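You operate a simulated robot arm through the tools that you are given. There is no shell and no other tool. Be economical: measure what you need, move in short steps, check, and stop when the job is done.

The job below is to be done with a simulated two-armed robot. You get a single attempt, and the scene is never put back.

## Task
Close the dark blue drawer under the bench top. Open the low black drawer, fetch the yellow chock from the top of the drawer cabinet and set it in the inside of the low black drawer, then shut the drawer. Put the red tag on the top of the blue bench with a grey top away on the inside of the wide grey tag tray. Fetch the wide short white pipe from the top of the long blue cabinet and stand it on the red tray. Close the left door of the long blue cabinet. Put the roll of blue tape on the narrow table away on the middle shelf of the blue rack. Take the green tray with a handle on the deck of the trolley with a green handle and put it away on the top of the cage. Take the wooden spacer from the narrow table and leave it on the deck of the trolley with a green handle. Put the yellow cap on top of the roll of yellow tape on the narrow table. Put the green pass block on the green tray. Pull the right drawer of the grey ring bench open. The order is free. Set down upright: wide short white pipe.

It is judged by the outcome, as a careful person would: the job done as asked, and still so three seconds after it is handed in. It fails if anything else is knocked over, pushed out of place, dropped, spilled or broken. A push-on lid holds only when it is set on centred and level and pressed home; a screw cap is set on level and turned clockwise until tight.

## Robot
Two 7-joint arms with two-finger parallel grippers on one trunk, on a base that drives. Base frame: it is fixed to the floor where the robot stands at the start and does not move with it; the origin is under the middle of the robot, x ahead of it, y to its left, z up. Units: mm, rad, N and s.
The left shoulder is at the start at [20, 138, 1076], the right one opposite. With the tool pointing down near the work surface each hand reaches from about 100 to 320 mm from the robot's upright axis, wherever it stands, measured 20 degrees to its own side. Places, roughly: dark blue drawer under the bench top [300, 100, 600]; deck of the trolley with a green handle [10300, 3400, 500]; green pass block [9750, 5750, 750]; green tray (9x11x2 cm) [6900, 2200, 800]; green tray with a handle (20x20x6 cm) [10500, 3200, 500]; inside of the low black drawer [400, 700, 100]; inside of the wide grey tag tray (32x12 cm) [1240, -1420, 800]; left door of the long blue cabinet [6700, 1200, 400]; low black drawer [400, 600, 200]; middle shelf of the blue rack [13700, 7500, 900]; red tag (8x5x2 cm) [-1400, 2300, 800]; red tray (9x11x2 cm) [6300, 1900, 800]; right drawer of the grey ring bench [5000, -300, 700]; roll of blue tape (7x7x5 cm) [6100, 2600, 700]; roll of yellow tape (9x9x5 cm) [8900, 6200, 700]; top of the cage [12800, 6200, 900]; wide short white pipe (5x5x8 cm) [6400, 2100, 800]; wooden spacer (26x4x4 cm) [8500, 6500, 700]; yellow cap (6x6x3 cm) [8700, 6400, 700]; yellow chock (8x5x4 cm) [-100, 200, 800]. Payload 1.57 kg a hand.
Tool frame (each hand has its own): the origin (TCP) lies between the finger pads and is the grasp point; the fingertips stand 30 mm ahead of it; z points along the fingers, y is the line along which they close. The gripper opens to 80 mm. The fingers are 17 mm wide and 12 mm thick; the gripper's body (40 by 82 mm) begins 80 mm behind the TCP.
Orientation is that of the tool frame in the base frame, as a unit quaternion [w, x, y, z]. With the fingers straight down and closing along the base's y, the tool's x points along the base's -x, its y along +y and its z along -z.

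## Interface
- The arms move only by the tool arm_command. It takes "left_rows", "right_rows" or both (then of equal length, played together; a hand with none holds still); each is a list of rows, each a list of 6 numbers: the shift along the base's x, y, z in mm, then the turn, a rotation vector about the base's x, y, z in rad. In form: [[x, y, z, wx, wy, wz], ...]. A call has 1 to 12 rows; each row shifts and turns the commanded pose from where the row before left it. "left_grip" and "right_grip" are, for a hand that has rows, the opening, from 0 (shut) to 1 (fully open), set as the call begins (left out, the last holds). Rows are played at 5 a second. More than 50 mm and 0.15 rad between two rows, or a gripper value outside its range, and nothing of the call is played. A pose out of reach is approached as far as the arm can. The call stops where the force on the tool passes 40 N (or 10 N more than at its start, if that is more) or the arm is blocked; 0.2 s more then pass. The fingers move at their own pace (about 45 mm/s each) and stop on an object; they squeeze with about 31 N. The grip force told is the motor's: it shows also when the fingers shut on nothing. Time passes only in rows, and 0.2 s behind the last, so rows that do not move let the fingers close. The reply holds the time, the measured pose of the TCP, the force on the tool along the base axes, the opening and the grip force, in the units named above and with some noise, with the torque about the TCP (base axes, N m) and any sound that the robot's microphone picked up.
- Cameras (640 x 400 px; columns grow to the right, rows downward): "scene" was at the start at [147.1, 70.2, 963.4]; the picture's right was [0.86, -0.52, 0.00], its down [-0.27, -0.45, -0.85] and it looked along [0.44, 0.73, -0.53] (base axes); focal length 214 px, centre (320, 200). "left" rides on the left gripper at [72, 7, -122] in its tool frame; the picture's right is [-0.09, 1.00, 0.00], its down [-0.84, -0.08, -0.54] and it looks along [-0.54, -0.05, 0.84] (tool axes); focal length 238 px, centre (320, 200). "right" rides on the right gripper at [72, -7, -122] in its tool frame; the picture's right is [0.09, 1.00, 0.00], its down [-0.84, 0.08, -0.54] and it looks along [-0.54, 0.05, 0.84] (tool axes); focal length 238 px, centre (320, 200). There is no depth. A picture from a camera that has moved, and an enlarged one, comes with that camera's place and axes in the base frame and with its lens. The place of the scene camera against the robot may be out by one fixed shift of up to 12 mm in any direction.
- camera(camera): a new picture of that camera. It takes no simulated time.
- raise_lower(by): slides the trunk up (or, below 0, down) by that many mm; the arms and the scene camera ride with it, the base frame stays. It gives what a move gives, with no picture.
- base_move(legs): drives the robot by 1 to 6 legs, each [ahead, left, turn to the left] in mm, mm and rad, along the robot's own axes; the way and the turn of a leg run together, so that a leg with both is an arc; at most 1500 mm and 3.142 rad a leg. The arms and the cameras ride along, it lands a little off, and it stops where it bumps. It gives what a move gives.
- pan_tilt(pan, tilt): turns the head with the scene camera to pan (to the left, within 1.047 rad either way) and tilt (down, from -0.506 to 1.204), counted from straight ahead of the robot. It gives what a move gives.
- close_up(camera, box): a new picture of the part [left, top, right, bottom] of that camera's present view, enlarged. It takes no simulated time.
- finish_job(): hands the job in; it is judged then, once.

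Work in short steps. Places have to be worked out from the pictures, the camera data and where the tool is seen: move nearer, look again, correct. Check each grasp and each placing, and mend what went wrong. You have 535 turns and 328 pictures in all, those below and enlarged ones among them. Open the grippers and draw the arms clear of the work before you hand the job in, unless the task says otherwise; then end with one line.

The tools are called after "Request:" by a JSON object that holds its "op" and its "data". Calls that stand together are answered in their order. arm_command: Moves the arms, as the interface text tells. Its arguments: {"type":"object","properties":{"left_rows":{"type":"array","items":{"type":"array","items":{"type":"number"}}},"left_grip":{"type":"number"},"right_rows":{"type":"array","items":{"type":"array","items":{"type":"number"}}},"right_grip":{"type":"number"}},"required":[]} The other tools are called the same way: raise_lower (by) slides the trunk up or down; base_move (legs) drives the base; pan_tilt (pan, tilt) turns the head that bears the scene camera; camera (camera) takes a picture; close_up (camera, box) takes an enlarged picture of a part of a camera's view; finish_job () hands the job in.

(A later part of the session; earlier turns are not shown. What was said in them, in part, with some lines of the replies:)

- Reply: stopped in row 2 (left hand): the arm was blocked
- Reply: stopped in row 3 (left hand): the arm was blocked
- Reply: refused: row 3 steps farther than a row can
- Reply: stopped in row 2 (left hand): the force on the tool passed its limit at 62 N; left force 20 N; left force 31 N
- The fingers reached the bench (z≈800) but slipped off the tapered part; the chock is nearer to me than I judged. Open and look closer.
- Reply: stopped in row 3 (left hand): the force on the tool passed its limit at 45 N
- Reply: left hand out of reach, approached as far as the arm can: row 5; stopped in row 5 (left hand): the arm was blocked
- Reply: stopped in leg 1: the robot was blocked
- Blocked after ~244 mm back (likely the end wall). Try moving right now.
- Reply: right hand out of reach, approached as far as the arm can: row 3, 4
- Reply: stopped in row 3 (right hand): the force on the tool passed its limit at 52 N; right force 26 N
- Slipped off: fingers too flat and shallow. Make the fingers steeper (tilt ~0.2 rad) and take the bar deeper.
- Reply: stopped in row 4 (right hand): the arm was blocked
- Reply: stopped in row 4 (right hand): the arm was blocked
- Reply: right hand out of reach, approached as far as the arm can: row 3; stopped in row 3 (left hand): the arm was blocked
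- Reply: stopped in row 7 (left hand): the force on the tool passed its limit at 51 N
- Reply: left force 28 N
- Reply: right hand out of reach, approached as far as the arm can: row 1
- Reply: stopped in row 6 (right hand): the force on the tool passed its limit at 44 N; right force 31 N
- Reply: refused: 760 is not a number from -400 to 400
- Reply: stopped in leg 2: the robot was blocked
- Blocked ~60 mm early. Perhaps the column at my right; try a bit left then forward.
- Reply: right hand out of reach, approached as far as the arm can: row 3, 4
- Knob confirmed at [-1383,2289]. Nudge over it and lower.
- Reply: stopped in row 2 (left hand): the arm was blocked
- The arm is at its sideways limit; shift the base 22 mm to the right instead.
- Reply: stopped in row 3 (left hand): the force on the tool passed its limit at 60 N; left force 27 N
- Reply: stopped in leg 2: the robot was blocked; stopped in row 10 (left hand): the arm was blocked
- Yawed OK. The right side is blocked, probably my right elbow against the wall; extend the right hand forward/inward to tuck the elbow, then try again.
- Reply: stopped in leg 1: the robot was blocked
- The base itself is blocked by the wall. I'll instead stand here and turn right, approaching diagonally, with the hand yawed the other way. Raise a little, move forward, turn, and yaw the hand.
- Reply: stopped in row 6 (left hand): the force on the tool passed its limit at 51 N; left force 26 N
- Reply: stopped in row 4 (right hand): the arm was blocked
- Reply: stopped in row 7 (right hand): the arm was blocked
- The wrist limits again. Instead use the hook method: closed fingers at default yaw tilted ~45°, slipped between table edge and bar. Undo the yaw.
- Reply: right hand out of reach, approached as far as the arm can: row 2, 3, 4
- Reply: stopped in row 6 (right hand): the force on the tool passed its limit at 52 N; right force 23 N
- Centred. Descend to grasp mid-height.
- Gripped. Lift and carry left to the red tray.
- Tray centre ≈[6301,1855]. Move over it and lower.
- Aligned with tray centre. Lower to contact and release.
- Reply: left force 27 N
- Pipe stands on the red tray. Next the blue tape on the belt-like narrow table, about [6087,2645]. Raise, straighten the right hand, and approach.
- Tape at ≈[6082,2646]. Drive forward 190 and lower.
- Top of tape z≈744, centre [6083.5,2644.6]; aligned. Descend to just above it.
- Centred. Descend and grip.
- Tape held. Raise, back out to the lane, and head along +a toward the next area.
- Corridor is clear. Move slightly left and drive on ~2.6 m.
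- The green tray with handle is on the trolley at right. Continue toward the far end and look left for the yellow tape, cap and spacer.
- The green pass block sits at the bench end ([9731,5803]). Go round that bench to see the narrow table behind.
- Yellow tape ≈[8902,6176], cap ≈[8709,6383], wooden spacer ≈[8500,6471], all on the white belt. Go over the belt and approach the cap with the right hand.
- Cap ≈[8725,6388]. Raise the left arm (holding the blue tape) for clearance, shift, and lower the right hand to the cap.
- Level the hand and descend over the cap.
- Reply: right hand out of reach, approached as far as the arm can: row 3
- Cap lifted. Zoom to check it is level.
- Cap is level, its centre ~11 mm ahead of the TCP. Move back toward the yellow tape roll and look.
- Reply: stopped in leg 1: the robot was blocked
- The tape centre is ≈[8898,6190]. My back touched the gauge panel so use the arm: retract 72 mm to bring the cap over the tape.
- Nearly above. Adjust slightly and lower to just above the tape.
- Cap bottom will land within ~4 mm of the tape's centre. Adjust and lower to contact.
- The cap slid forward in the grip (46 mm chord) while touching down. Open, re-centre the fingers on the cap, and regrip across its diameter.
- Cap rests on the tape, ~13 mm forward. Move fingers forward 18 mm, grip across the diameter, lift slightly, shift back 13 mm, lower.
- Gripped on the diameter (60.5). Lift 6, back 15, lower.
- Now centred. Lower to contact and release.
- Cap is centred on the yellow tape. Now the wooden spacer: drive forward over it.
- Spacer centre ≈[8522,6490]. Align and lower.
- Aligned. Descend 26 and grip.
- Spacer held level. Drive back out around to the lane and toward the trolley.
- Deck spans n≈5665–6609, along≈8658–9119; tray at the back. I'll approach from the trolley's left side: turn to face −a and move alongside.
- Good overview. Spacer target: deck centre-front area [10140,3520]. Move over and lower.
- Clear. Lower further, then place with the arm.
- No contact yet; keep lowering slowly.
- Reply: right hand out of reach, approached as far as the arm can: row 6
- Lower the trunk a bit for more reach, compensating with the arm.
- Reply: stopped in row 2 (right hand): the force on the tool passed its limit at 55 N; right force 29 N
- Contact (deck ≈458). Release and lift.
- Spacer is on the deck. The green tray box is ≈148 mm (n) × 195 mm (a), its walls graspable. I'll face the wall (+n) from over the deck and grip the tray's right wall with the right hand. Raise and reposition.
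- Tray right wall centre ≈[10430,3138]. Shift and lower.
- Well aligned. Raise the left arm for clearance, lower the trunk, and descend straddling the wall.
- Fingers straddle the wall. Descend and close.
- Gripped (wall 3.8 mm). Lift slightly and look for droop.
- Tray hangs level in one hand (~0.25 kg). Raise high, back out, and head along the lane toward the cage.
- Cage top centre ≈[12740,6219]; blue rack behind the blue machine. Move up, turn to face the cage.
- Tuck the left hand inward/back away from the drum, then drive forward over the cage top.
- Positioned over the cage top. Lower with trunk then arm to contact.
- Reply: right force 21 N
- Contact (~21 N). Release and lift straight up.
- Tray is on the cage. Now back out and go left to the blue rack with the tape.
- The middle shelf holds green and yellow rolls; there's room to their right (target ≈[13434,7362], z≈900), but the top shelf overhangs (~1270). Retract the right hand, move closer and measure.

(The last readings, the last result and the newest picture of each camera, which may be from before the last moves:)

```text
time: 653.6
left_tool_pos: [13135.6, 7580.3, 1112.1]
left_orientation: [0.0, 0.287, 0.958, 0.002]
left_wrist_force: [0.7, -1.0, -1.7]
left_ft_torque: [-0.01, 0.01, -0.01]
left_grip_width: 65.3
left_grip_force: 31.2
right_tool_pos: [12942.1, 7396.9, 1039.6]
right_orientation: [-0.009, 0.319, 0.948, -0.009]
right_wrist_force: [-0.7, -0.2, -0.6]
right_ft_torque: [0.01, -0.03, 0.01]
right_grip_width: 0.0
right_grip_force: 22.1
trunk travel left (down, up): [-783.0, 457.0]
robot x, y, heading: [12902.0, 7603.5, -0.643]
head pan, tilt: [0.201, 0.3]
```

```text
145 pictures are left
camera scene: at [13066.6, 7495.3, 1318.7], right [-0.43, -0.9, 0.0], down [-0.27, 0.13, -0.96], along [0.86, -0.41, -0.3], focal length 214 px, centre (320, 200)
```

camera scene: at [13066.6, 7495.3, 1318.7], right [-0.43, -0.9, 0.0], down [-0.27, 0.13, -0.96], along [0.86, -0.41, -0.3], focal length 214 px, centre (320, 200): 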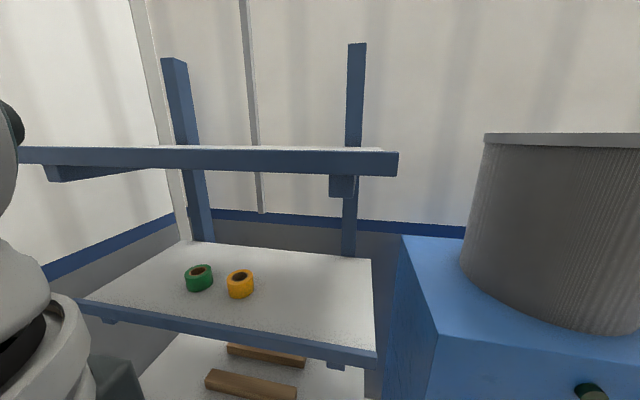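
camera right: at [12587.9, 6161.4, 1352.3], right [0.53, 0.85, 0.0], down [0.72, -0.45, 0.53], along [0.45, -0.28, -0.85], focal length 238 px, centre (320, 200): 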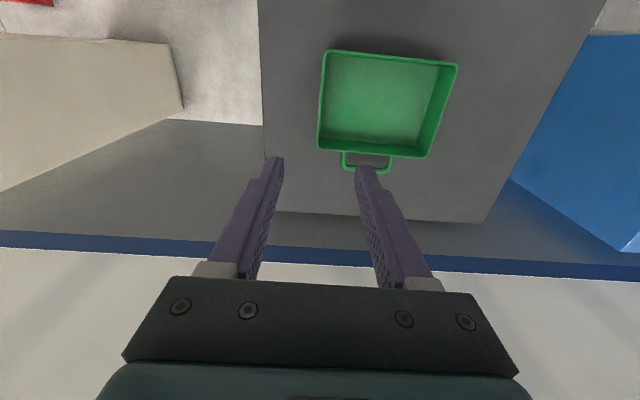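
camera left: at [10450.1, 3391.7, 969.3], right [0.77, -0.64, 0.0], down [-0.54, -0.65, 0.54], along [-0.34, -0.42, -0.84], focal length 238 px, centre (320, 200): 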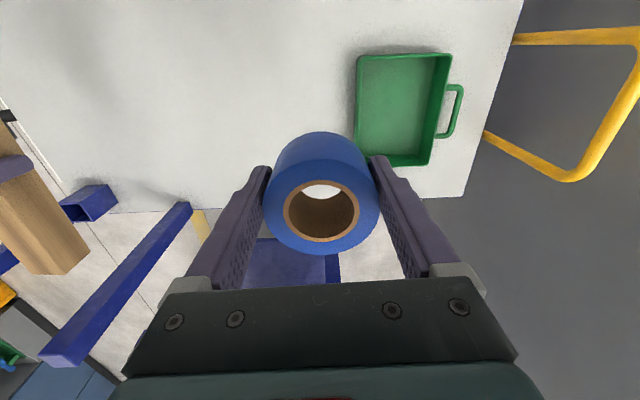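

Shelf front edge n≈6285, surface z≈885, top-shelf underside z≈1262. Lower to enter between shelves, extend the left arm, then drive in.

Request:
{"op": "raise_lower", "data": {"by": -100}}

Request:
{"op": "arm_command", "data": {"left_rows": [[24, -18, -15, 0, 0, 0.01], [24, -18, -15, 0, 0, 0.01], [24, -18, -15, 0, 0, 0], [16, -12, -5, 0, 0, 0]], "right_rows": [[-8, 6, 0, 0, 0, 0], [-8, 6, 0, 0, 0, 0], [-8, 6, 0, 0, 0, 0], [0, 0, 0, 0, 0, 0]]}}

Request:
{"op": "camera", "data": {"camera": "scene"}}

Request:
{"op": "camera", "data": {"camera": "left"}}

```text
time: 655.0
left_tool_pos: [13136.2, 7581.3, 1011.3]
left_orientation: [0.0, 0.286, 0.958, 0.001]
left_wrist_force: [0.2, 0.4, -1.8]
left_ft_torque: [0.0, 0.02, -0.02]
left_grip_width: 65.1
left_grip_force: 30.8
right_tool_pos: [12942.3, 7397.3, 939.5]
right_orientation: [-0.008, 0.319, 0.948, -0.008]
right_wrist_force: [-0.2, 0.5, -1.1]
right_ft_torque: [0.0, -0.02, -0.04]
right_grip_width: 0.0
right_grip_force: 21.7
trunk travel left (down, up): [-683.0, 557.0]
robot x, y, heading: [12903.3, 7602.7, -0.644]
head pan, tilt: [0.201, 0.3]
```

```text
time: 656.0
left_tool_pos: [13224.4, 7514.5, 961.8]
left_orientation: [0.001, 0.277, 0.961, 0.002]
left_wrist_force: [0.1, 0.3, -0.1]
left_ft_torque: [0.0, 0.0, -0.01]
left_grip_width: 65.3
left_grip_force: 31.2
right_tool_pos: [12918.2, 7418.1, 938.3]
right_orientation: [-0.007, 0.319, 0.948, -0.006]
right_wrist_force: [-1.0, -0.3, -0.3]
right_ft_torque: [0.03, 0.01, 0.0]
right_grip_width: 0.1
right_grip_force: 21.7
trunk travel left (down, up): [-683.0, 557.0]
robot x, y, heading: [12899.4, 7603.5, -0.645]
head pan, tilt: [0.201, 0.3]
```

```text
144 pictures are left
camera scene: at [13066.6, 7495.3, 1218.7], right [-0.43, -0.9, 0.0], down [-0.27, 0.13, -0.96], along [0.86, -0.41, -0.3], focal length 214 px, centre (320, 200)
```

scene: 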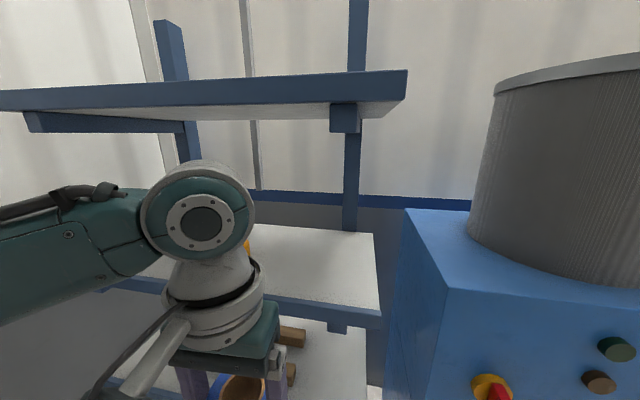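

```text
143 pictures are left
camera left: at [13165.9, 7556.6, 1083.7], right [0.61, 0.79, 0.0], down [0.67, -0.51, 0.54], along [0.43, -0.33, -0.84], focal length 238 px, centre (320, 200)
```

left: 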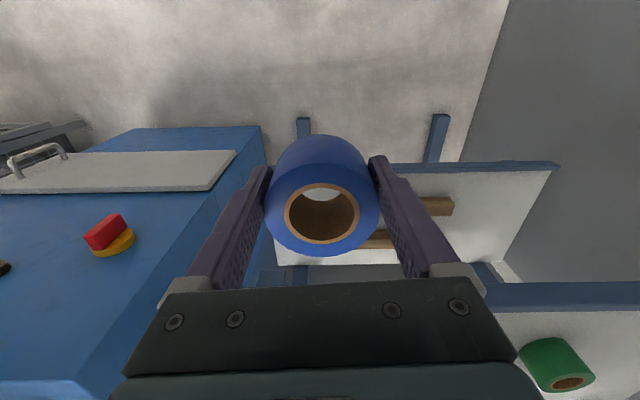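

The wrist top is at ~z 1200, below the upper shelf. Drive in 275 mm.

Request:
{"op": "base_move", "data": {"legs": [[150, 0, 0]]}}

Request:
{"op": "base_move", "data": {"legs": [[125, 5, 0]]}}

Request:
{"op": "camera", "data": {"camera": "scene"}}

Request:
{"op": "camera", "data": {"camera": "left"}}

```text
time: 657.3
left_tool_pos: [13343.7, 7424.1, 960.5]
left_orientation: [0.001, 0.276, 0.961, 0.001]
left_wrist_force: [0.6, 0.4, -1.5]
left_ft_torque: [0.01, 0.01, -0.01]
left_grip_width: 65.2
left_grip_force: 31.0
right_tool_pos: [13038.0, 7327.2, 939.3]
right_orientation: [-0.008, 0.319, 0.948, -0.006]
right_wrist_force: [0.0, 0.2, -0.1]
right_ft_torque: [0.01, 0.0, 0.0]
right_grip_width: 0.0
right_grip_force: 21.5
trunk travel left (down, up): [-683.0, 557.0]
robot x, y, heading: [13023.6, 7511.5, -0.64]
head pan, tilt: [0.201, 0.3]
```

```text
time: 658.6
left_tool_pos: [13447.2, 7355.0, 961.4]
left_orientation: [0.0, 0.276, 0.961, 0.002]
left_wrist_force: [0.8, 0.0, -0.8]
left_ft_torque: [0.01, 0.04, 0.01]
left_grip_width: 65.3
left_grip_force: 30.9
right_tool_pos: [13141.0, 7255.9, 937.6]
right_orientation: [-0.008, 0.32, 0.947, -0.006]
right_wrist_force: [-0.1, 0.5, 0.2]
right_ft_torque: [0.05, 0.01, 0.02]
right_grip_width: 0.0
right_grip_force: 20.7
trunk travel left (down, up): [-683.0, 557.0]
robot x, y, heading: [13125.4, 7440.4, -0.643]
head pan, tilt: [0.201, 0.3]
```

```text
142 pictures are left
camera scene: at [13289.7, 7334.5, 1218.8], right [-0.43, -0.9, 0.0], down [-0.27, 0.13, -0.96], along [0.86, -0.41, -0.3], focal length 214 px, centre (320, 200)
```

scene: 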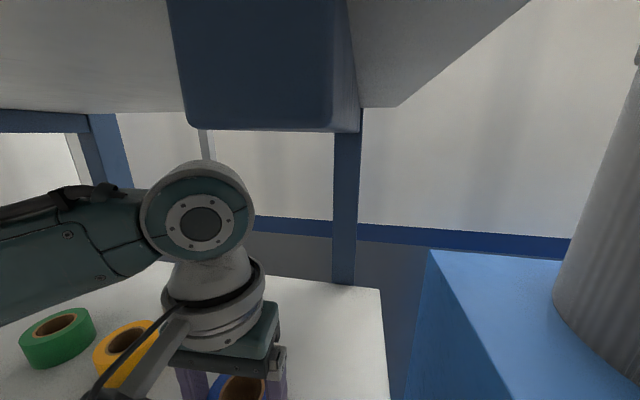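

```text
141 pictures are left
camera left: at [13388.6, 7395.9, 1083.7], right [0.61, 0.79, 0.0], down [0.67, -0.51, 0.54], along [0.43, -0.33, -0.84], focal length 238 px, centre (320, 200)
```

left: 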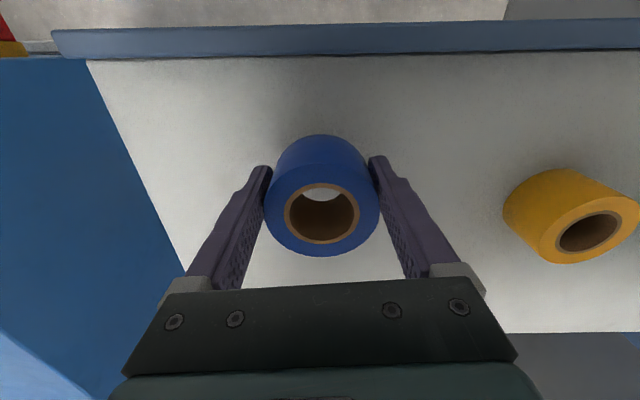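

Tape is over the shelf well inside the edge. Lower to contact and release.

Request:
{"op": "arm_command", "data": {"left_rows": [[0, 0, -12, 0, 0, 0], [0, 0, -8, 0, 0, 0], [0, 0, -5, 0, 0, 0], [0, 0, -5, 0, 0, 0], [0, 0, -5, 0, 0, 0], [0, 0, -5, 0, 0, 0], [0, 0, -5, 0, 0, 0]]}}

```text
time: 659.9
left_tool_pos: [13449.4, 7353.0, 929.5]
left_orientation: [0.002, 0.277, 0.961, -0.001]
left_wrist_force: [-1.6, 5.6, 17.9]
left_ft_torque: [0.26, -0.1, 0.06]
left_grip_width: 65.2
left_grip_force: 31.0
right_tool_pos: [13141.3, 7257.4, 938.2]
right_orientation: [-0.007, 0.319, 0.948, -0.006]
right_wrist_force: [0.2, 0.7, -0.2]
right_ft_torque: [0.02, -0.05, -0.01]
right_grip_width: 0.0
right_grip_force: 21.2
trunk travel left (down, up): [-683.0, 557.0]
robot x, y, heading: [13125.2, 7439.7, -0.646]
head pan, tilt: [0.201, 0.3]
stopped in row 6 (left hand): the force on the tool passed its limit at 53 N (the readings are from after the stop); the commanded pose is now the measured one
```

Request:
{"op": "arm_command", "data": {"left_rows": [[0, 0, 1, 0, 0, 0], [0, 0, 0, 0, 0, 0], [0, 0, 0, 0, 0, 0]], "left_grip": 1}}

Request:
{"op": "arm_command", "data": {"left_rows": [[0, 0, 20, 0, 0, 0], [0, 0, 30, 0, 0, 0]]}}

Request:
{"op": "camera", "data": {"camera": "left"}}

```text
time: 660.7
left_tool_pos: [13446.5, 7349.8, 931.2]
left_orientation: [0.001, 0.277, 0.961, -0.003]
left_wrist_force: [-4.7, -8.3, 8.5]
left_ft_torque: [0.16, 0.0, 0.05]
left_grip_width: 72.8
left_grip_force: 0.1
right_tool_pos: [13140.4, 7254.5, 939.5]
right_orientation: [-0.008, 0.32, 0.947, -0.007]
right_wrist_force: [-0.5, 0.1, -0.2]
right_ft_torque: [0.0, -0.01, 0.03]
right_grip_width: 0.0
right_grip_force: 21.0
trunk travel left (down, up): [-683.0, 557.0]
robot x, y, heading: [13123.8, 7436.8, -0.65]
head pan, tilt: [0.201, 0.3]
```

```text
time: 661.3
left_tool_pos: [13446.8, 7351.2, 979.4]
left_orientation: [0.001, 0.277, 0.961, 0.001]
left_wrist_force: [0.8, -0.7, -0.1]
left_ft_torque: [0.01, -0.02, 0.02]
left_grip_width: 79.8
left_grip_force: 0.1
right_tool_pos: [13141.0, 7255.9, 938.8]
right_orientation: [-0.007, 0.32, 0.947, -0.006]
right_wrist_force: [1.0, 0.6, -0.1]
right_ft_torque: [-0.01, 0.0, 0.0]
right_grip_width: 0.0
right_grip_force: 21.1
trunk travel left (down, up): [-683.0, 557.0]
robot x, y, heading: [13125.2, 7440.6, -0.647]
head pan, tilt: [0.201, 0.3]
```

```text
140 pictures are left
camera left: at [13388.5, 7395.1, 1101.5], right [0.61, 0.79, 0.0], down [0.67, -0.51, 0.54], along [0.43, -0.33, -0.84], focal length 238 px, centre (320, 200)
```

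left: 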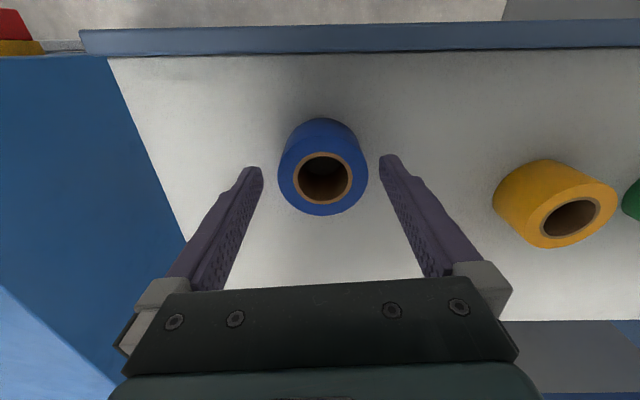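

Blue tape placed. Back out, raise, and travel back toward the green pass block.

Request:
{"op": "base_move", "data": {"legs": [[-450, 0, 0]]}}

Request:
{"op": "raise_lower", "data": {"by": 280}}

Request:
{"op": "camera", "data": {"camera": "scene"}}

Request:
{"op": "base_move", "data": {"legs": [[-300, 0, 0], [0, -1300, 0], [0, -1300, 0], [0, -700, 0], [0, 0, 3.13]]}}

Request:
{"op": "pan_tilt", "data": {"pan": 0.0, "tilt": 0.6}}

Request:
{"op": "camera", "data": {"camera": "scene"}}

```text
time: 664.0
left_tool_pos: [13082.2, 7622.5, 979.1]
left_orientation: [0.002, 0.284, 0.959, -0.001]
left_wrist_force: [-0.1, -0.1, -0.2]
left_ft_torque: [0.01, -0.03, 0.01]
left_grip_width: 80.3
left_grip_force: 0.0
right_tool_pos: [12776.2, 7532.1, 939.2]
right_orientation: [-0.008, 0.325, 0.946, -0.006]
right_wrist_force: [0.5, -0.2, -0.2]
right_ft_torque: [0.0, -0.03, 0.01]
right_grip_width: 0.0
right_grip_force: 21.4
trunk travel left (down, up): [-683.0, 557.0]
robot x, y, heading: [12759.7, 7718.1, -0.655]
head pan, tilt: [0.201, 0.3]
```

```text
time: 666.9
left_tool_pos: [13082.8, 7623.8, 1259.8]
left_orientation: [0.002, 0.282, 0.959, -0.001]
left_wrist_force: [0.4, 0.1, -0.1]
left_ft_torque: [-0.03, -0.01, 0.03]
left_grip_width: 80.0
left_grip_force: 0.1
right_tool_pos: [12776.4, 7531.6, 1219.8]
right_orientation: [-0.007, 0.326, 0.945, -0.005]
right_wrist_force: [0.3, 0.3, -0.8]
right_ft_torque: [0.01, 0.0, 0.01]
right_grip_width: 0.0
right_grip_force: 20.7
trunk travel left (down, up): [-963.0, 277.0]
robot x, y, heading: [12763.4, 7715.3, -0.658]
head pan, tilt: [0.201, 0.3]
```

```text
139 pictures are left
camera scene: at [12926.0, 7608.1, 1498.7], right [-0.44, -0.9, 0.0], down [-0.27, 0.13, -0.96], along [0.86, -0.42, -0.3], focal length 214 px, centre (320, 200)
```

scene: 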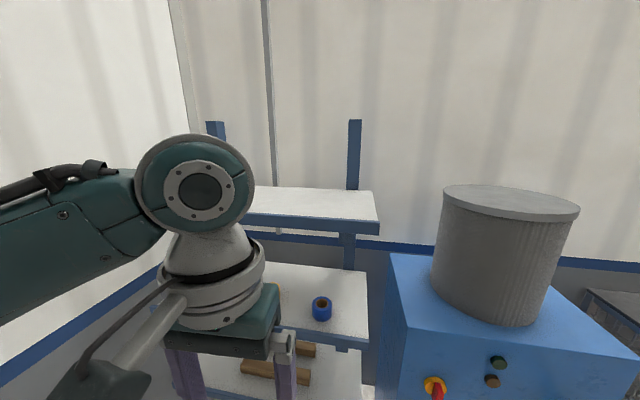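

```text
time: 692.1
left_tool_pos: [10188.2, 5325.9, 1259.2]
left_orientation: [0.0, 0.962, -0.273, -0.002]
left_wrist_force: [-0.3, 0.9, -0.9]
left_ft_torque: [-0.05, 0.01, 0.02]
left_grip_width: 80.1
left_grip_force: 0.1
right_tool_pos: [10491.4, 5422.1, 1218.9]
right_orientation: [-0.006, 0.949, -0.316, 0.008]
right_wrist_force: [-0.3, 0.4, 0.2]
right_ft_torque: [-0.02, 0.01, 0.0]
right_grip_width: 0.0
right_grip_force: 21.2
trunk travel left (down, up): [-963.0, 277.0]
robot x, y, heading: [10507.8, 5235.1, 2.505]
head pan, tilt: [0.201, 0.3]
```

```text
time: 693.0
left_tool_pos: [10188.2, 5325.4, 1260.3]
left_orientation: [-0.001, 0.962, -0.273, -0.002]
left_wrist_force: [0.4, -0.8, 0.3]
left_ft_torque: [0.02, -0.02, 0.02]
left_grip_width: 80.1
left_grip_force: 0.0
right_tool_pos: [10491.1, 5421.7, 1218.3]
right_orientation: [-0.007, 0.949, -0.316, 0.008]
right_wrist_force: [-0.5, 0.1, 0.2]
right_ft_torque: [-0.04, -0.01, 0.01]
right_grip_width: 0.0
right_grip_force: 21.2
trunk travel left (down, up): [-963.0, 277.0]
robot x, y, heading: [10506.9, 5238.0, 2.504]
head pan, tilt: [0.0, 0.6]
```

```text
138 pictures are left
camera scene: at [10359.3, 5343.1, 1471.3], right [0.59, 0.8, 0.0], down [0.45, -0.34, -0.83], along [-0.66, 0.49, -0.56], focal length 214 px, centre (320, 200)
```

scene: 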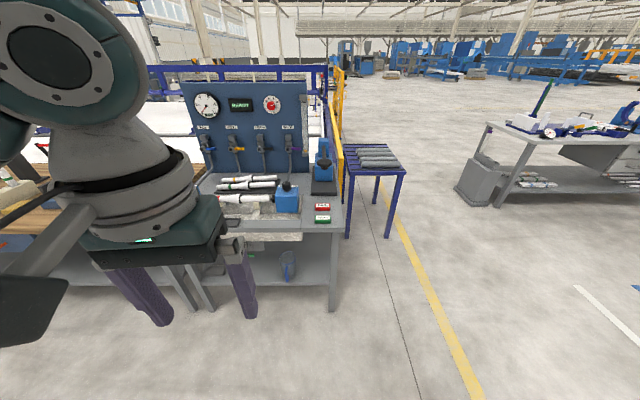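

Zoom on the pass block.

Request:
{"op": "close_up", "data": {"camera": "scene", "box": [270, 180, 360, 250]}}

```text
5.71 times, centred on (315, 215) of scene
camera zoom: at [10359.3, 5343.1, 1471.3], right [0.59, 0.8, 0.0], down [0.45, -0.34, -0.83], along [-0.66, 0.49, -0.56], focal length 1226 px, centre (349, 114)
```

zoom: 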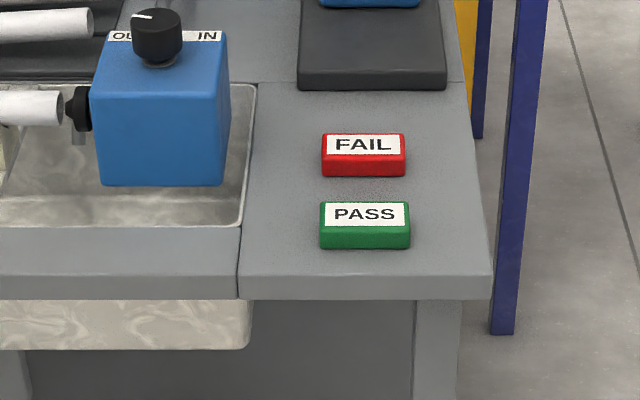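

It's ~76×40×25 mm; grip across its short side from the bench end, facing −a. Reposition.

Request:
{"op": "base_move", "data": {"legs": [[0, -330, 0], [1090, 0, 0], [0, 0, 1.57]]}}

Request:
{"op": "camera", "data": {"camera": "left"}}

```text
time: 704.2
left_tool_pos: [9733.5, 5825.0, 1259.2]
left_orientation: [0.002, 0.869, 0.494, -0.001]
left_wrist_force: [0.7, 0.8, -0.6]
left_ft_torque: [-0.01, -0.02, -0.02]
left_grip_width: 79.9
left_grip_force: 0.0
right_tool_pos: [9631.3, 6127.8, 1218.9]
right_orientation: [-0.011, 0.89, 0.455, 0.0]
right_wrist_force: [-0.1, 1.6, -0.4]
right_ft_torque: [0.01, 0.01, 0.0]
right_grip_width: 0.0
right_grip_force: 21.1
trunk travel left (down, up): [-963.0, 277.0]
robot x, y, heading: [9814.4, 6149.0, -2.186]
head pan, tilt: [0.0, 0.6]
```

```text
136 pictures are left
camera left: at [9775.7, 5883.5, 1381.6], right [0.81, -0.59, 0.0], down [-0.49, -0.68, 0.54], along [-0.32, -0.44, -0.84], focal length 238 px, centre (320, 200)
```

left: 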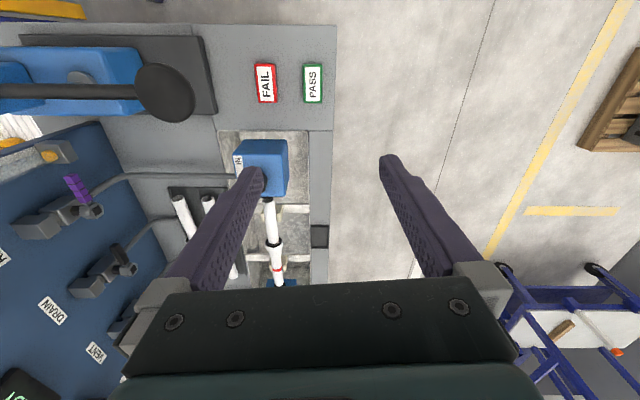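

Block at ≈[9720,5835]. Shift and lower.

Request:
{"op": "arm_command", "data": {"left_rows": [[-7, 5, -20, 0, 0, 0], [-6, 5, -20, 0, 0, 0]]}}

Request:
{"op": "raise_lower", "data": {"by": -300}}

Request:
{"op": "camera", "data": {"camera": "left"}}

```text
time: 704.8
left_tool_pos: [9719.4, 5834.7, 1220.2]
left_orientation: [0.001, 0.869, 0.495, -0.002]
left_wrist_force: [0.1, -1.0, 0.0]
left_ft_torque: [-0.02, 0.01, -0.01]
left_grip_width: 79.7
left_grip_force: 0.0
right_tool_pos: [9631.3, 6128.5, 1220.0]
right_orientation: [-0.01, 0.89, 0.456, 0.001]
right_wrist_force: [-0.1, -0.4, 0.0]
right_ft_torque: [0.0, 0.05, -0.01]
right_grip_width: 0.0
right_grip_force: 21.5
trunk travel left (down, up): [-963.0, 277.0]
robot x, y, heading: [9814.1, 6147.3, -2.192]
head pan, tilt: [0.0, 0.6]
```

```text
time: 707.8
left_tool_pos: [9719.9, 5835.3, 919.2]
left_orientation: [0.001, 0.869, 0.495, -0.002]
left_wrist_force: [-0.7, 0.0, 0.3]
left_ft_torque: [-0.01, -0.01, -0.02]
left_grip_width: 80.1
left_grip_force: 0.0
right_tool_pos: [9629.6, 6128.8, 918.3]
right_orientation: [-0.01, 0.89, 0.456, 0.001]
right_wrist_force: [0.5, 0.4, 0.3]
right_ft_torque: [-0.02, 0.0, 0.01]
right_grip_width: 0.0
right_grip_force: 21.1
trunk travel left (down, up): [-663.0, 577.0]
robot x, y, heading: [9816.0, 6145.3, -2.19]
head pan, tilt: [0.0, 0.6]
```

```text
135 pictures are left
camera left: at [9762.2, 5893.2, 1042.4], right [0.81, -0.59, 0.0], down [-0.49, -0.68, 0.54], along [-0.32, -0.44, -0.84], focal length 238 px, centre (320, 200)
```

left: 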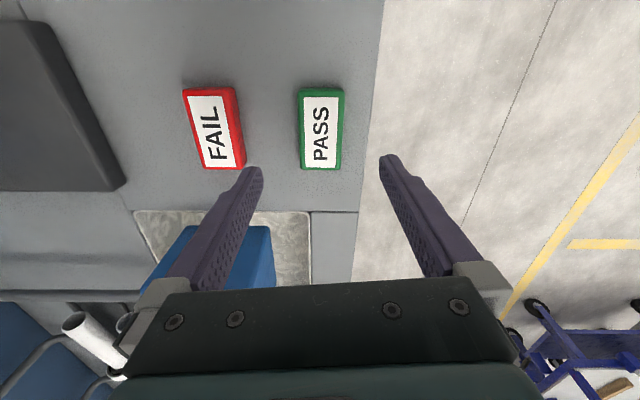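

Centred. Descend.

Request:
{"op": "arm_command", "data": {"left_rows": [[0, 0, -40, 0, 0, 0], [0, 0, -40, 0, 0, 0]], "left_grip": 0.85}}

Request:
{"op": "camera", "data": {"camera": "left"}}

```text
time: 708.4
left_tool_pos: [9720.3, 5835.8, 839.6]
left_orientation: [0.001, 0.869, 0.495, -0.001]
left_wrist_force: [-0.3, 0.7, 0.6]
left_ft_torque: [0.02, 0.01, 0.02]
left_grip_width: 67.9
left_grip_force: 0.1
right_tool_pos: [9630.9, 6128.8, 918.6]
right_orientation: [-0.01, 0.89, 0.456, 0.001]
right_wrist_force: [-0.2, 0.3, 0.2]
right_ft_torque: [0.03, 0.0, 0.01]
right_grip_width: 0.0
right_grip_force: 21.4
trunk travel left (down, up): [-663.0, 577.0]
robot x, y, heading: [9815.6, 6149.8, -2.187]
head pan, tilt: [0.0, 0.6]
```

```text
134 pictures are left
camera left: at [9762.9, 5893.5, 961.4], right [0.81, -0.59, 0.0], down [-0.49, -0.68, 0.54], along [-0.32, -0.44, -0.84], focal length 238 px, centre (320, 200)
```

left: 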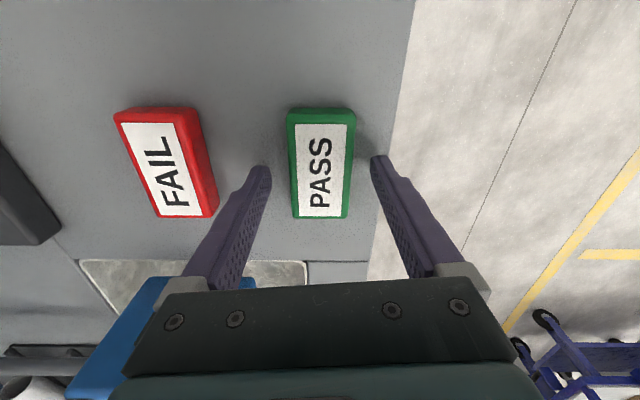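

Request:
{"op": "arm_command", "data": {"left_rows": [[0, 0, -7, 0, 0, 0], [0, 0, -6, 0, 0, 0], [0, 0, -5, 0, 0, 0]]}}

Request:
{"op": "arm_command", "data": {"left_rows": [[0, 0, 0, 0, 0, 0], [0, 0, 0, 0, 0, 0], [0, 0, 0, 0, 0, 0]], "left_grip": 0}}

Request:
{"op": "arm_command", "data": {"left_rows": [[0, 0, 10, 0, 0, 0], [0, 0, 30, 0, 0, 0], [0, 0, 40, 0, 0, 0]]}}

Request:
{"op": "camera", "data": {"camera": "left"}}

```text
time: 709.0
left_tool_pos: [9719.7, 5836.8, 830.7]
left_orientation: [-0.001, 0.868, 0.496, 0.0]
left_wrist_force: [4.3, 5.6, 20.3]
left_ft_torque: [-0.21, -0.86, 0.18]
left_grip_width: 69.1
left_grip_force: 0.6
right_tool_pos: [9631.5, 6128.4, 919.6]
right_orientation: [-0.01, 0.89, 0.456, 0.001]
right_wrist_force: [0.4, -0.3, 0.3]
right_ft_torque: [0.03, -0.04, -0.02]
right_grip_width: 0.0
right_grip_force: 21.5
trunk travel left (down, up): [-663.0, 577.0]
robot x, y, heading: [9817.4, 6153.5, -2.185]
head pan, tilt: [0.0, 0.6]
stopped in row 3 (left hand): the force on the tool passed its limit at 55 N (the readings are from after the stop); the commanded pose is now the measured one
```

```text
time: 709.8
left_tool_pos: [9718.9, 5832.4, 830.4]
left_orientation: [0.001, 0.869, 0.495, -0.003]
left_wrist_force: [5.4, -2.9, 21.3]
left_ft_torque: [-0.11, -0.46, -0.01]
left_grip_width: 41.2
left_grip_force: 24.8
right_tool_pos: [9631.7, 6126.2, 919.7]
right_orientation: [-0.01, 0.89, 0.456, 0.001]
right_wrist_force: [-0.3, 0.3, 0.4]
right_ft_torque: [-0.04, 0.03, 0.01]
right_grip_width: 0.0
right_grip_force: 21.3
trunk travel left (down, up): [-663.0, 577.0]
robot x, y, heading: [9815.7, 6151.8, -2.192]
head pan, tilt: [0.0, 0.6]
```

```text
time: 710.6
left_tool_pos: [9717.8, 5834.2, 910.7]
left_orientation: [-0.001, 0.869, 0.495, 0.0]
left_wrist_force: [-0.3, -0.2, 0.3]
left_ft_torque: [-0.03, 0.01, 0.0]
left_grip_width: 41.0
left_grip_force: 31.1
right_tool_pos: [9630.1, 6127.6, 919.3]
right_orientation: [-0.009, 0.89, 0.455, 0.001]
right_wrist_force: [0.7, -0.1, -0.5]
right_ft_torque: [0.01, 0.0, -0.03]
right_grip_width: 0.0
right_grip_force: 21.9
trunk travel left (down, up): [-663.0, 577.0]
robot x, y, heading: [9813.6, 6153.3, -2.189]
head pan, tilt: [0.0, 0.6]
```

```text
133 pictures are left
camera left: at [9760.3, 5892.7, 1032.7], right [0.81, -0.59, 0.0], down [-0.49, -0.68, 0.54], along [-0.32, -0.44, -0.84], focal length 238 px, centre (320, 200)
```

left: 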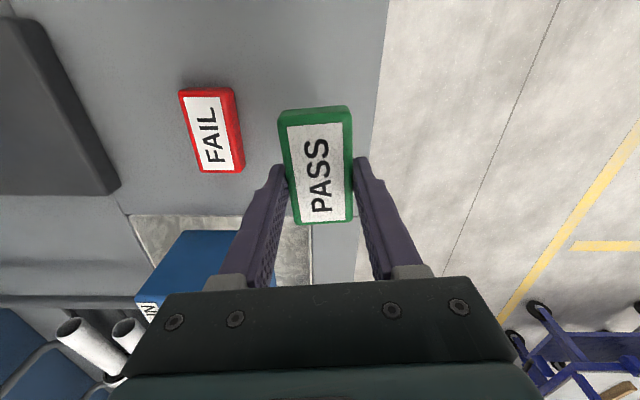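

Block held. Raise, go back to the lane and drive to the long blue cabinet's green tray.

Request:
{"op": "raise_lower", "data": {"by": 320}}

Request:
{"op": "base_move", "data": {"legs": [[0, 830, -0.03], [1300, 0, 0], [1300, 0, 0], [1300, 0, 0]]}}

Request:
{"op": "pan_tilt", "data": {"pan": 0.0, "tilt": 0.4}}

Request:
{"op": "camera", "data": {"camera": "scene"}}

```text
time: 713.8
left_tool_pos: [9718.6, 5834.6, 1229.4]
left_orientation: [-0.001, 0.869, 0.495, -0.001]
left_wrist_force: [-0.6, -0.7, -0.5]
left_ft_torque: [-0.02, 0.03, 0.01]
left_grip_width: 40.9
left_grip_force: 30.6
right_tool_pos: [9631.3, 6128.1, 1238.5]
right_orientation: [-0.01, 0.89, 0.456, 0.001]
right_wrist_force: [0.3, -0.7, 0.8]
right_ft_torque: [-0.02, -0.02, -0.01]
right_grip_width: 0.3
right_grip_force: 20.8
trunk travel left (down, up): [-983.0, 257.0]
robot x, y, heading: [9815.9, 6150.0, -2.188]
head pan, tilt: [0.0, 0.6]
```

```text
time: 736.8
left_tool_pos: [8005.1, 2222.2, 1231.4]
left_orientation: [-0.001, 0.876, 0.482, -0.002]
left_wrist_force: [-0.7, 0.0, -0.2]
left_ft_torque: [0.03, 0.0, 0.0]
left_grip_width: 41.0
left_grip_force: 31.0
right_tool_pos: [7927.2, 2517.5, 1239.1]
right_orientation: [-0.011, 0.897, 0.443, 0.001]
right_wrist_force: [-0.1, 0.6, 0.7]
right_ft_torque: [-0.04, 0.0, 0.02]
right_grip_width: 0.0
right_grip_force: 21.5
trunk travel left (down, up): [-983.0, 257.0]
robot x, y, heading: [8117.2, 2532.4, -2.221]
head pan, tilt: [0.0, 0.6]
```

```text
time: 737.5
left_tool_pos: [8004.5, 2221.8, 1232.1]
left_orientation: [0.0, 0.876, 0.482, -0.001]
left_wrist_force: [-0.3, 0.1, -0.9]
left_ft_torque: [0.02, 0.02, -0.03]
left_grip_width: 40.8
left_grip_force: 31.0
right_tool_pos: [7926.8, 2518.3, 1239.4]
right_orientation: [-0.01, 0.897, 0.442, 0.002]
right_wrist_force: [-0.4, -0.3, 0.0]
right_ft_torque: [0.02, -0.01, 0.02]
right_grip_width: 0.0
right_grip_force: 21.4
trunk travel left (down, up): [-983.0, 257.0]
robot x, y, heading: [8113.2, 2534.1, -2.22]
head pan, tilt: [0.0, 0.4]
```

```text
132 pictures are left
camera scene: at [7997.1, 2374.0, 1509.4], right [-0.8, 0.6, 0.0], down [0.24, 0.31, -0.92], along [-0.56, -0.73, -0.39], focal length 214 px, centre (320, 200)
```

scene: 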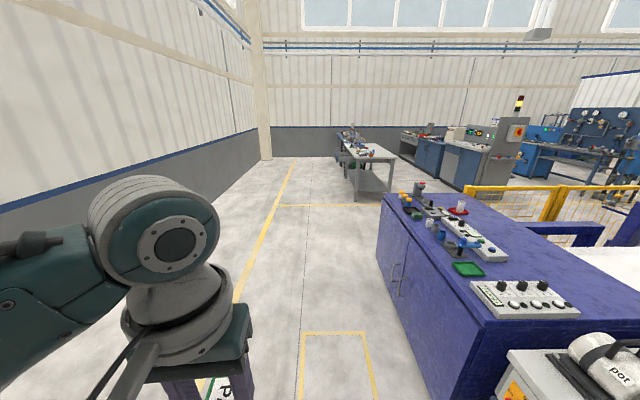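

Green tray visible. Drive on, turn to face the cabinet, and approach.

Request:
{"op": "base_move", "data": {"legs": [[875, 0, 0], [0, 0, -1.565], [330, 0, 0]]}}

Request:
{"op": "camera", "data": {"camera": "left"}}

```text
time: 747.8
left_tool_pos: [7002.4, 2143.4, 1229.7]
left_orientation: [-0.001, 0.961, -0.277, 0.001]
left_wrist_force: [-0.2, -0.2, -0.1]
left_ft_torque: [-0.04, -0.01, -0.01]
left_grip_width: 41.0
left_grip_force: 31.1
right_tool_pos: [7297.0, 2223.2, 1239.2]
right_orientation: [-0.005, 0.948, -0.319, 0.007]
right_wrist_force: [-1.1, -0.6, -0.5]
right_ft_torque: [-0.04, 0.01, 0.0]
right_grip_width: 0.0
right_grip_force: 21.7
trunk travel left (down, up): [-983.0, 257.0]
robot x, y, heading: [7315.6, 2036.0, 2.501]
head pan, tilt: [0.0, 0.4]
```

```text
131 pictures are left
camera left: at [7058.0, 2098.8, 1352.4], right [-0.61, -0.79, 0.0], down [-0.67, 0.51, 0.54], along [-0.43, 0.33, -0.84], focal length 238 px, centre (320, 200)
```

left: 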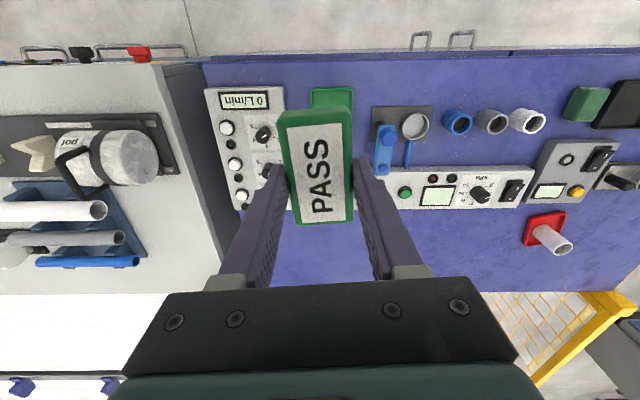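

Tray centre ≈[6949,2150]; the block centre is ~17 mm behind the TCP. Adjust base and lower.

Request:
{"op": "base_move", "data": {"legs": [[66, 25, 0]]}}

Request:
{"op": "raise_lower", "data": {"by": -300}}

Request:
{"op": "camera", "data": {"camera": "left"}}

Request:
{"op": "pan_tilt", "data": {"pan": 0.3, "tilt": 1.0}}

Request:
{"op": "camera", "data": {"camera": "scene"}}

```text
time: 748.8
left_tool_pos: [6933.3, 2162.2, 1231.1]
left_orientation: [-0.001, 0.961, -0.276, 0.0]
left_wrist_force: [0.6, -0.3, -0.1]
left_ft_torque: [0.01, 0.0, 0.0]
left_grip_width: 40.8
left_grip_force: 31.0
right_tool_pos: [7228.6, 2241.5, 1239.9]
right_orientation: [-0.007, 0.948, -0.318, 0.007]
right_wrist_force: [0.0, 0.1, 0.5]
right_ft_torque: [-0.02, 0.0, -0.02]
right_grip_width: 0.0
right_grip_force: 21.4
trunk travel left (down, up): [-983.0, 257.0]
robot x, y, heading: [7243.6, 2055.9, 2.494]
head pan, tilt: [0.0, 0.4]
```

```text
time: 751.8
left_tool_pos: [6933.2, 2163.1, 931.6]
left_orientation: [-0.001, 0.961, -0.277, 0.0]
left_wrist_force: [0.3, -0.1, 0.1]
left_ft_torque: [0.05, -0.03, 0.03]
left_grip_width: 41.1
left_grip_force: 30.9
right_tool_pos: [7229.8, 2242.3, 939.6]
right_orientation: [-0.006, 0.948, -0.318, 0.008]
right_wrist_force: [0.0, -0.8, 0.1]
right_ft_torque: [-0.01, -0.02, -0.04]
right_grip_width: 0.1
right_grip_force: 21.2
trunk travel left (down, up): [-683.0, 557.0]
robot x, y, heading: [7243.0, 2057.5, 2.501]
head pan, tilt: [0.0, 0.4]
```

```text
130 pictures are left
camera left: at [6990.2, 2117.5, 1052.4], right [-0.61, -0.79, 0.0], down [-0.67, 0.51, 0.54], along [-0.43, 0.33, -0.84], focal length 238 px, centre (320, 200)
```

left: 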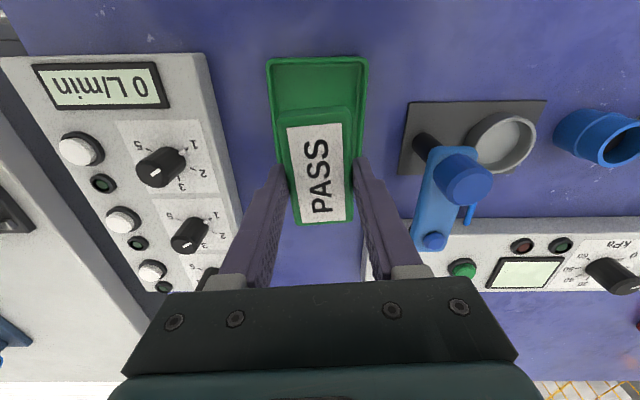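

```text
time: 752.8
left_tool_pos: [6934.3, 2162.5, 930.7]
left_orientation: [-0.002, 0.961, -0.277, 0.0]
left_wrist_force: [0.3, -0.2, 0.3]
left_ft_torque: [0.02, 0.01, 0.03]
left_grip_width: 41.0
left_grip_force: 31.2
right_tool_pos: [7228.3, 2241.1, 939.4]
right_orientation: [-0.006, 0.948, -0.319, 0.007]
right_wrist_force: [0.0, 0.5, 0.5]
right_ft_torque: [0.0, -0.01, -0.01]
right_grip_width: 0.2
right_grip_force: 21.2
trunk travel left (down, up): [-683.0, 557.0]
robot x, y, heading: [7249.3, 2061.8, 2.503]
head pan, tilt: [0.3, 1.0]
```

```text
129 pictures are left
camera scene: at [7101.3, 2134.3, 1159.3], right [0.34, 0.94, 0.0], down [0.79, -0.28, -0.54], along [-0.51, 0.18, -0.84], focal length 214 px, centre (320, 200)
```

scene: 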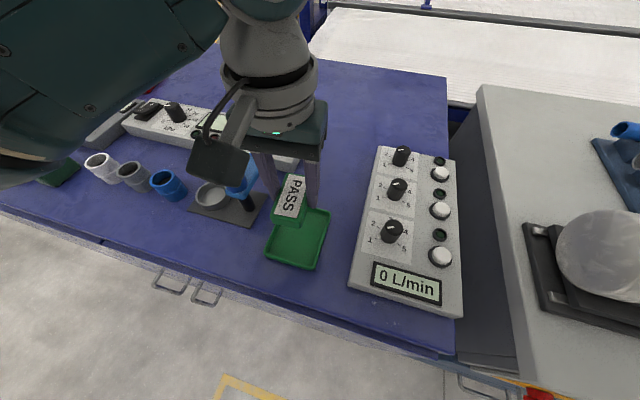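

Block is over the tray interior. Nudge 6 mm forward and lower to contact.

Request:
{"op": "arm_command", "data": {"left_rows": [[-5, 4, -20, 0, 0, 0], [0, 0, -35, 0, 0, 0], [0, 0, -15, 0, 0, 0], [0, 0, -8, 0, 0, 0], [0, 0, -6, 0, 0, 0], [0, 0, -5, 0, 0, 0], [0, 0, -5, 0, 0, 0], [0, 0, -5, 0, 0, 0]]}}

Request:
{"op": "camera", "data": {"camera": "left"}}

```text
time: 754.6
left_tool_pos: [6927.7, 2168.4, 834.0]
left_orientation: [-0.002, 0.961, -0.276, -0.002]
left_wrist_force: [1.9, -3.5, 16.7]
left_ft_torque: [-0.1, 0.13, -0.05]
left_grip_width: 41.1
left_grip_force: 31.2
right_tool_pos: [7229.8, 2242.3, 937.9]
right_orientation: [-0.006, 0.948, -0.318, 0.007]
right_wrist_force: [0.0, 0.0, -0.6]
right_ft_torque: [-0.02, 0.03, 0.02]
right_grip_width: 0.1
right_grip_force: 20.9
trunk travel left (down, up): [-683.0, 557.0]
robot x, y, heading: [7245.9, 2062.7, 2.498]
head pan, tilt: [0.3, 1.0]
stopped in row 8 (left hand): the force on the tool passed its limit at 51 N (the readings are from after the stop); the commanded pose is now the measured one
```

```text
128 pictures are left
camera left: at [6984.1, 2122.5, 957.0], right [-0.61, -0.79, 0.0], down [-0.67, 0.51, 0.55], along [-0.43, 0.33, -0.84], focal length 238 px, centre (320, 200)
```

left: 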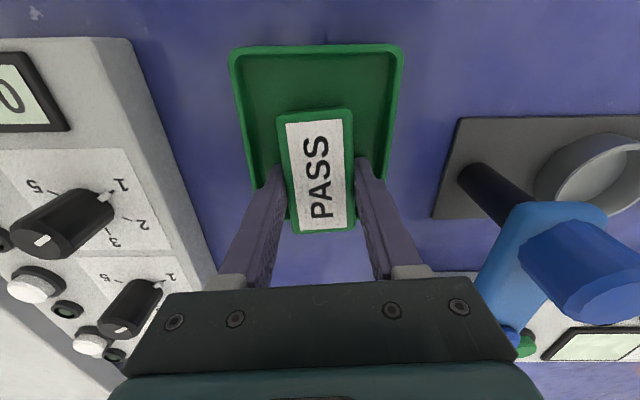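

The block sits too far forward (its far end near the tray's far rim). Lift 15, move back 13 mm, lower again.

Request:
{"op": "arm_command", "data": {"left_rows": [[0, 0, 16, 0, 0, 0], [5.5, -4, 0, 0, 0, 0], [5.5, -4, 0, 0, 0, 0], [0, 0, -8, 0, 0, 0], [0, 0, -5, 0, 0, 0], [0, 0, -4, 0, 0, 0], [0, 0, -4, 0, 0, 0], [0, 0, -4, 0, 0, 0]]}}

Request:
{"op": "camera", "data": {"camera": "left"}}

```text
time: 756.1
left_tool_pos: [6939.2, 2160.8, 834.7]
left_orientation: [-0.003, 0.961, -0.276, 0.001]
left_wrist_force: [4.8, -7.1, 23.0]
left_ft_torque: [-0.7, 0.15, 0.08]
left_grip_width: 40.8
left_grip_force: 31.3
right_tool_pos: [7227.6, 2239.6, 939.3]
right_orientation: [-0.006, 0.948, -0.319, 0.008]
right_wrist_force: [-0.2, 0.4, 0.9]
right_ft_torque: [0.03, -0.02, 0.0]
right_grip_width: 0.0
right_grip_force: 21.3
trunk travel left (down, up): [-683.0, 557.0]
robot x, y, heading: [7247.9, 2057.2, 2.5]
head pan, tilt: [0.3, 1.0]
stopped in row 7 (left hand): the force on the tool passed its limit at 49 N (the readings are from after the stop); the commanded pose is now the measured one
```

```text
127 pictures are left
camera left: at [6995.7, 2114.7, 957.2], right [-0.61, -0.8, -0.01], down [-0.67, 0.51, 0.54], along [-0.43, 0.33, -0.84], focal length 238 px, centre (320, 200)
```

left: 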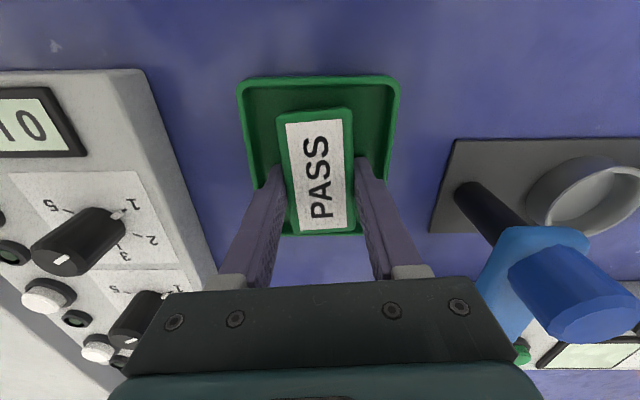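

Block is inside the tray. Open slightly (walls are close) and lift.

Request:
{"op": "arm_command", "data": {"left_rows": [[0, 0, 1, 0, 0, 0], [0, 0, 0, 0, 0, 0], [0, 0, 0, 0, 0, 0]], "left_grip": 0.62}}

Request:
{"op": "arm_command", "data": {"left_rows": [[0, 0, 10, 0, 0, 0], [0, 0, 30, 0, 0, 0], [0, 0, 40, 0, 0, 0], [0, 0, 40, 0, 0, 0]]}}

Request:
{"op": "camera", "data": {"camera": "left"}}

```text
time: 756.9
left_tool_pos: [6940.2, 2162.8, 835.1]
left_orientation: [-0.005, 0.961, -0.276, 0.001]
left_wrist_force: [5.9, 0.5, 16.3]
left_ft_torque: [-0.37, 0.02, 0.07]
left_grip_width: 45.9
left_grip_force: 0.2
right_tool_pos: [7229.3, 2243.1, 938.2]
right_orientation: [-0.007, 0.948, -0.318, 0.008]
right_wrist_force: [-0.2, -0.5, 0.9]
right_ft_torque: [0.01, 0.02, -0.01]
right_grip_width: 0.0
right_grip_force: 21.7
trunk travel left (down, up): [-683.0, 557.0]
robot x, y, heading: [7244.3, 2058.5, 2.499]
head pan, tilt: [0.3, 1.0]
```

```text
time: 757.9
left_tool_pos: [6938.4, 2161.4, 954.0]
left_orientation: [-0.003, 0.961, -0.276, 0.001]
left_wrist_force: [0.1, -0.6, 0.2]
left_ft_torque: [0.0, -0.01, -0.01]
left_grip_width: 49.4
left_grip_force: 0.1
right_tool_pos: [7229.4, 2241.1, 939.8]
right_orientation: [-0.006, 0.948, -0.319, 0.008]
right_wrist_force: [-0.7, -0.1, 1.1]
right_ft_torque: [-0.01, 0.0, -0.02]
right_grip_width: 0.0
right_grip_force: 21.4
trunk travel left (down, up): [-683.0, 557.0]
robot x, y, heading: [7245.0, 2057.9, 2.498]
head pan, tilt: [0.3, 1.0]
```

```text
126 pictures are left
camera left: at [6994.9, 2114.7, 1076.4], right [-0.61, -0.8, -0.01], down [-0.67, 0.51, 0.54], along [-0.43, 0.33, -0.84], focal length 238 px, centre (320, 200)
```

left: 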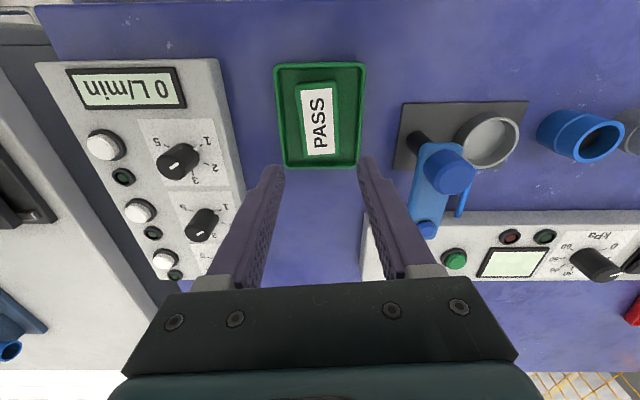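

Pass block lies in the green tray. Quick close-up check, then open both grippers and draw the arms clear.

Request:
{"op": "close_up", "data": {"camera": "left", "box": [240, 40, 400, 180]}}

Request:
{"op": "arm_command", "data": {"left_rows": [[0, 0, 20, 0, 0, 0], [0, 0, 20, 0, 0, 0]], "right_rows": [[0, 0, 10, 0, 0, 0], [0, 0, 10, 0, 0, 0]], "left_grip": 1, "right_grip": 1}}

Request:
{"op": "raise_lower", "data": {"by": 250}}

Request:
{"op": "base_move", "data": {"legs": [[-600, 0, 0]]}}

Request:
{"op": "pan_tilt", "data": {"pan": 0.3, "tilt": 0.6}}

Request:
{"op": "camera", "data": {"camera": "scene"}}

```text
2.86 times, centred on (320, 110) of left
camera zoom: at [6994.9, 2114.7, 1076.4], right [-0.61, -0.8, -0.01], down [-0.67, 0.51, 0.54], along [-0.43, 0.33, -0.84], focal length 681 px, centre (320, 457)
```

zoom: 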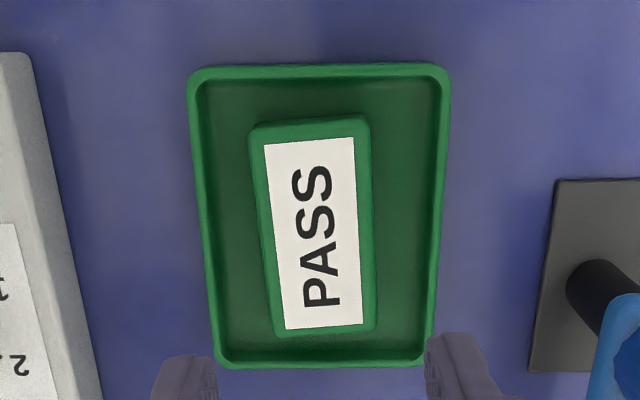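

```text
time: 758.5
left_tool_pos: [6938.0, 2160.6, 995.3]
left_orientation: [-0.003, 0.961, -0.277, 0.0]
left_wrist_force: [-0.6, -0.6, 0.0]
left_ft_torque: [0.0, 0.02, 0.0]
left_grip_width: 79.9
left_grip_force: 0.0
right_tool_pos: [7225.2, 2243.0, 954.1]
right_orientation: [-0.007, 0.948, -0.319, 0.008]
right_wrist_force: [-0.3, 0.4, 0.6]
right_ft_torque: [0.03, 0.01, 0.0]
right_grip_width: 49.8
right_grip_force: 0.1
right hand out of reach, approached as far as the arm can: row 2
trunk travel left (down, up): [-683.0, 557.0]
robot x, y, heading: [7245.8, 2057.5, 2.501]
head pan, tilt: [0.3, 1.0]
```

```text
time: 761.1
left_tool_pos: [6939.7, 2161.3, 1244.6]
left_orientation: [-0.004, 0.961, -0.276, 0.0]
left_wrist_force: [-0.2, 0.1, -1.1]
left_ft_torque: [0.0, -0.03, 0.02]
left_grip_width: 79.7
left_grip_force: 0.0
right_tool_pos: [7223.7, 2242.1, 1203.6]
right_orientation: [-0.007, 0.948, -0.319, 0.009]
right_wrist_force: [-0.3, 0.5, -0.3]
right_ft_torque: [-0.01, 0.02, -0.02]
right_grip_width: 80.0
right_grip_force: 0.0
trunk travel left (down, up): [-933.0, 307.0]
robot x, y, heading: [7246.9, 2057.0, 2.497]
head pan, tilt: [0.3, 1.0]
```

```text
time: 764.5
left_tool_pos: [7418.7, 1801.7, 1245.3]
left_orientation: [-0.004, 0.962, -0.275, 0.0]
left_wrist_force: [-0.5, 0.1, 0.9]
left_ft_torque: [0.03, -0.02, 0.03]
left_grip_width: 79.9
left_grip_force: 0.1
right_tool_pos: [7705.3, 1885.3, 1205.1]
right_orientation: [-0.007, 0.948, -0.317, 0.008]
right_wrist_force: [0.3, -0.4, 0.6]
right_ft_torque: [0.02, 0.0, 0.01]
right_grip_width: 79.8
right_grip_force: 0.0
trunk travel left (down, up): [-933.0, 307.0]
robot x, y, heading: [7725.4, 1699.6, 2.5]
head pan, tilt: [0.3, 1.0]
```

```text
time: 765.4
left_tool_pos: [7418.0, 1802.6, 1244.7]
left_orientation: [-0.004, 0.962, -0.274, 0.0]
left_wrist_force: [0.1, 0.1, -0.3]
left_ft_torque: [-0.02, 0.01, 0.02]
left_grip_width: 80.2
left_grip_force: 0.1
right_tool_pos: [7705.0, 1884.8, 1203.0]
right_orientation: [-0.005, 0.948, -0.317, 0.009]
right_wrist_force: [0.4, 0.1, -0.5]
right_ft_torque: [-0.03, 0.04, -0.05]
right_grip_width: 80.0
right_grip_force: 0.0
trunk travel left (down, up): [-933.0, 307.0]
robot x, y, heading: [7728.2, 1699.2, 2.504]
head pan, tilt: [0.3, 0.6]
```

```text
124 pictures are left
camera scene: at [7564.0, 1781.7, 1441.2], right [0.33, 0.94, 0.0], down [0.53, -0.19, -0.82], along [-0.78, 0.27, -0.57], focal length 214 px, centre (320, 200)
```

scene: 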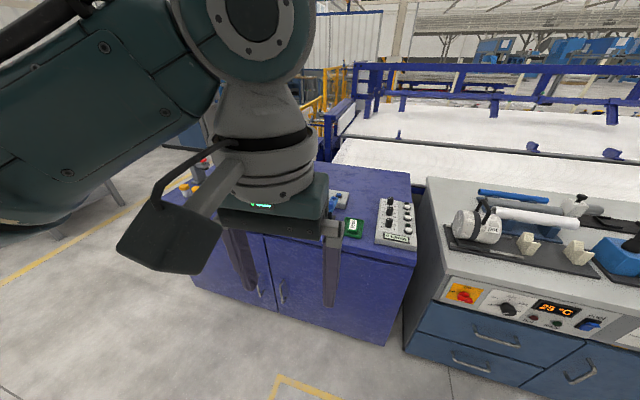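

The block lies flat in the tray, the cabinet doors are closed, both grippers are open, and the arms are clear. Every other placement was checked when it was made, so I'm handing the job in.

Request:
{"op": "finish_job", "data": {}}

```text
The job is handed in.
```

I've finished all eleven parts of the task and handed the job in, with both grippers open and the arms clear of the work.
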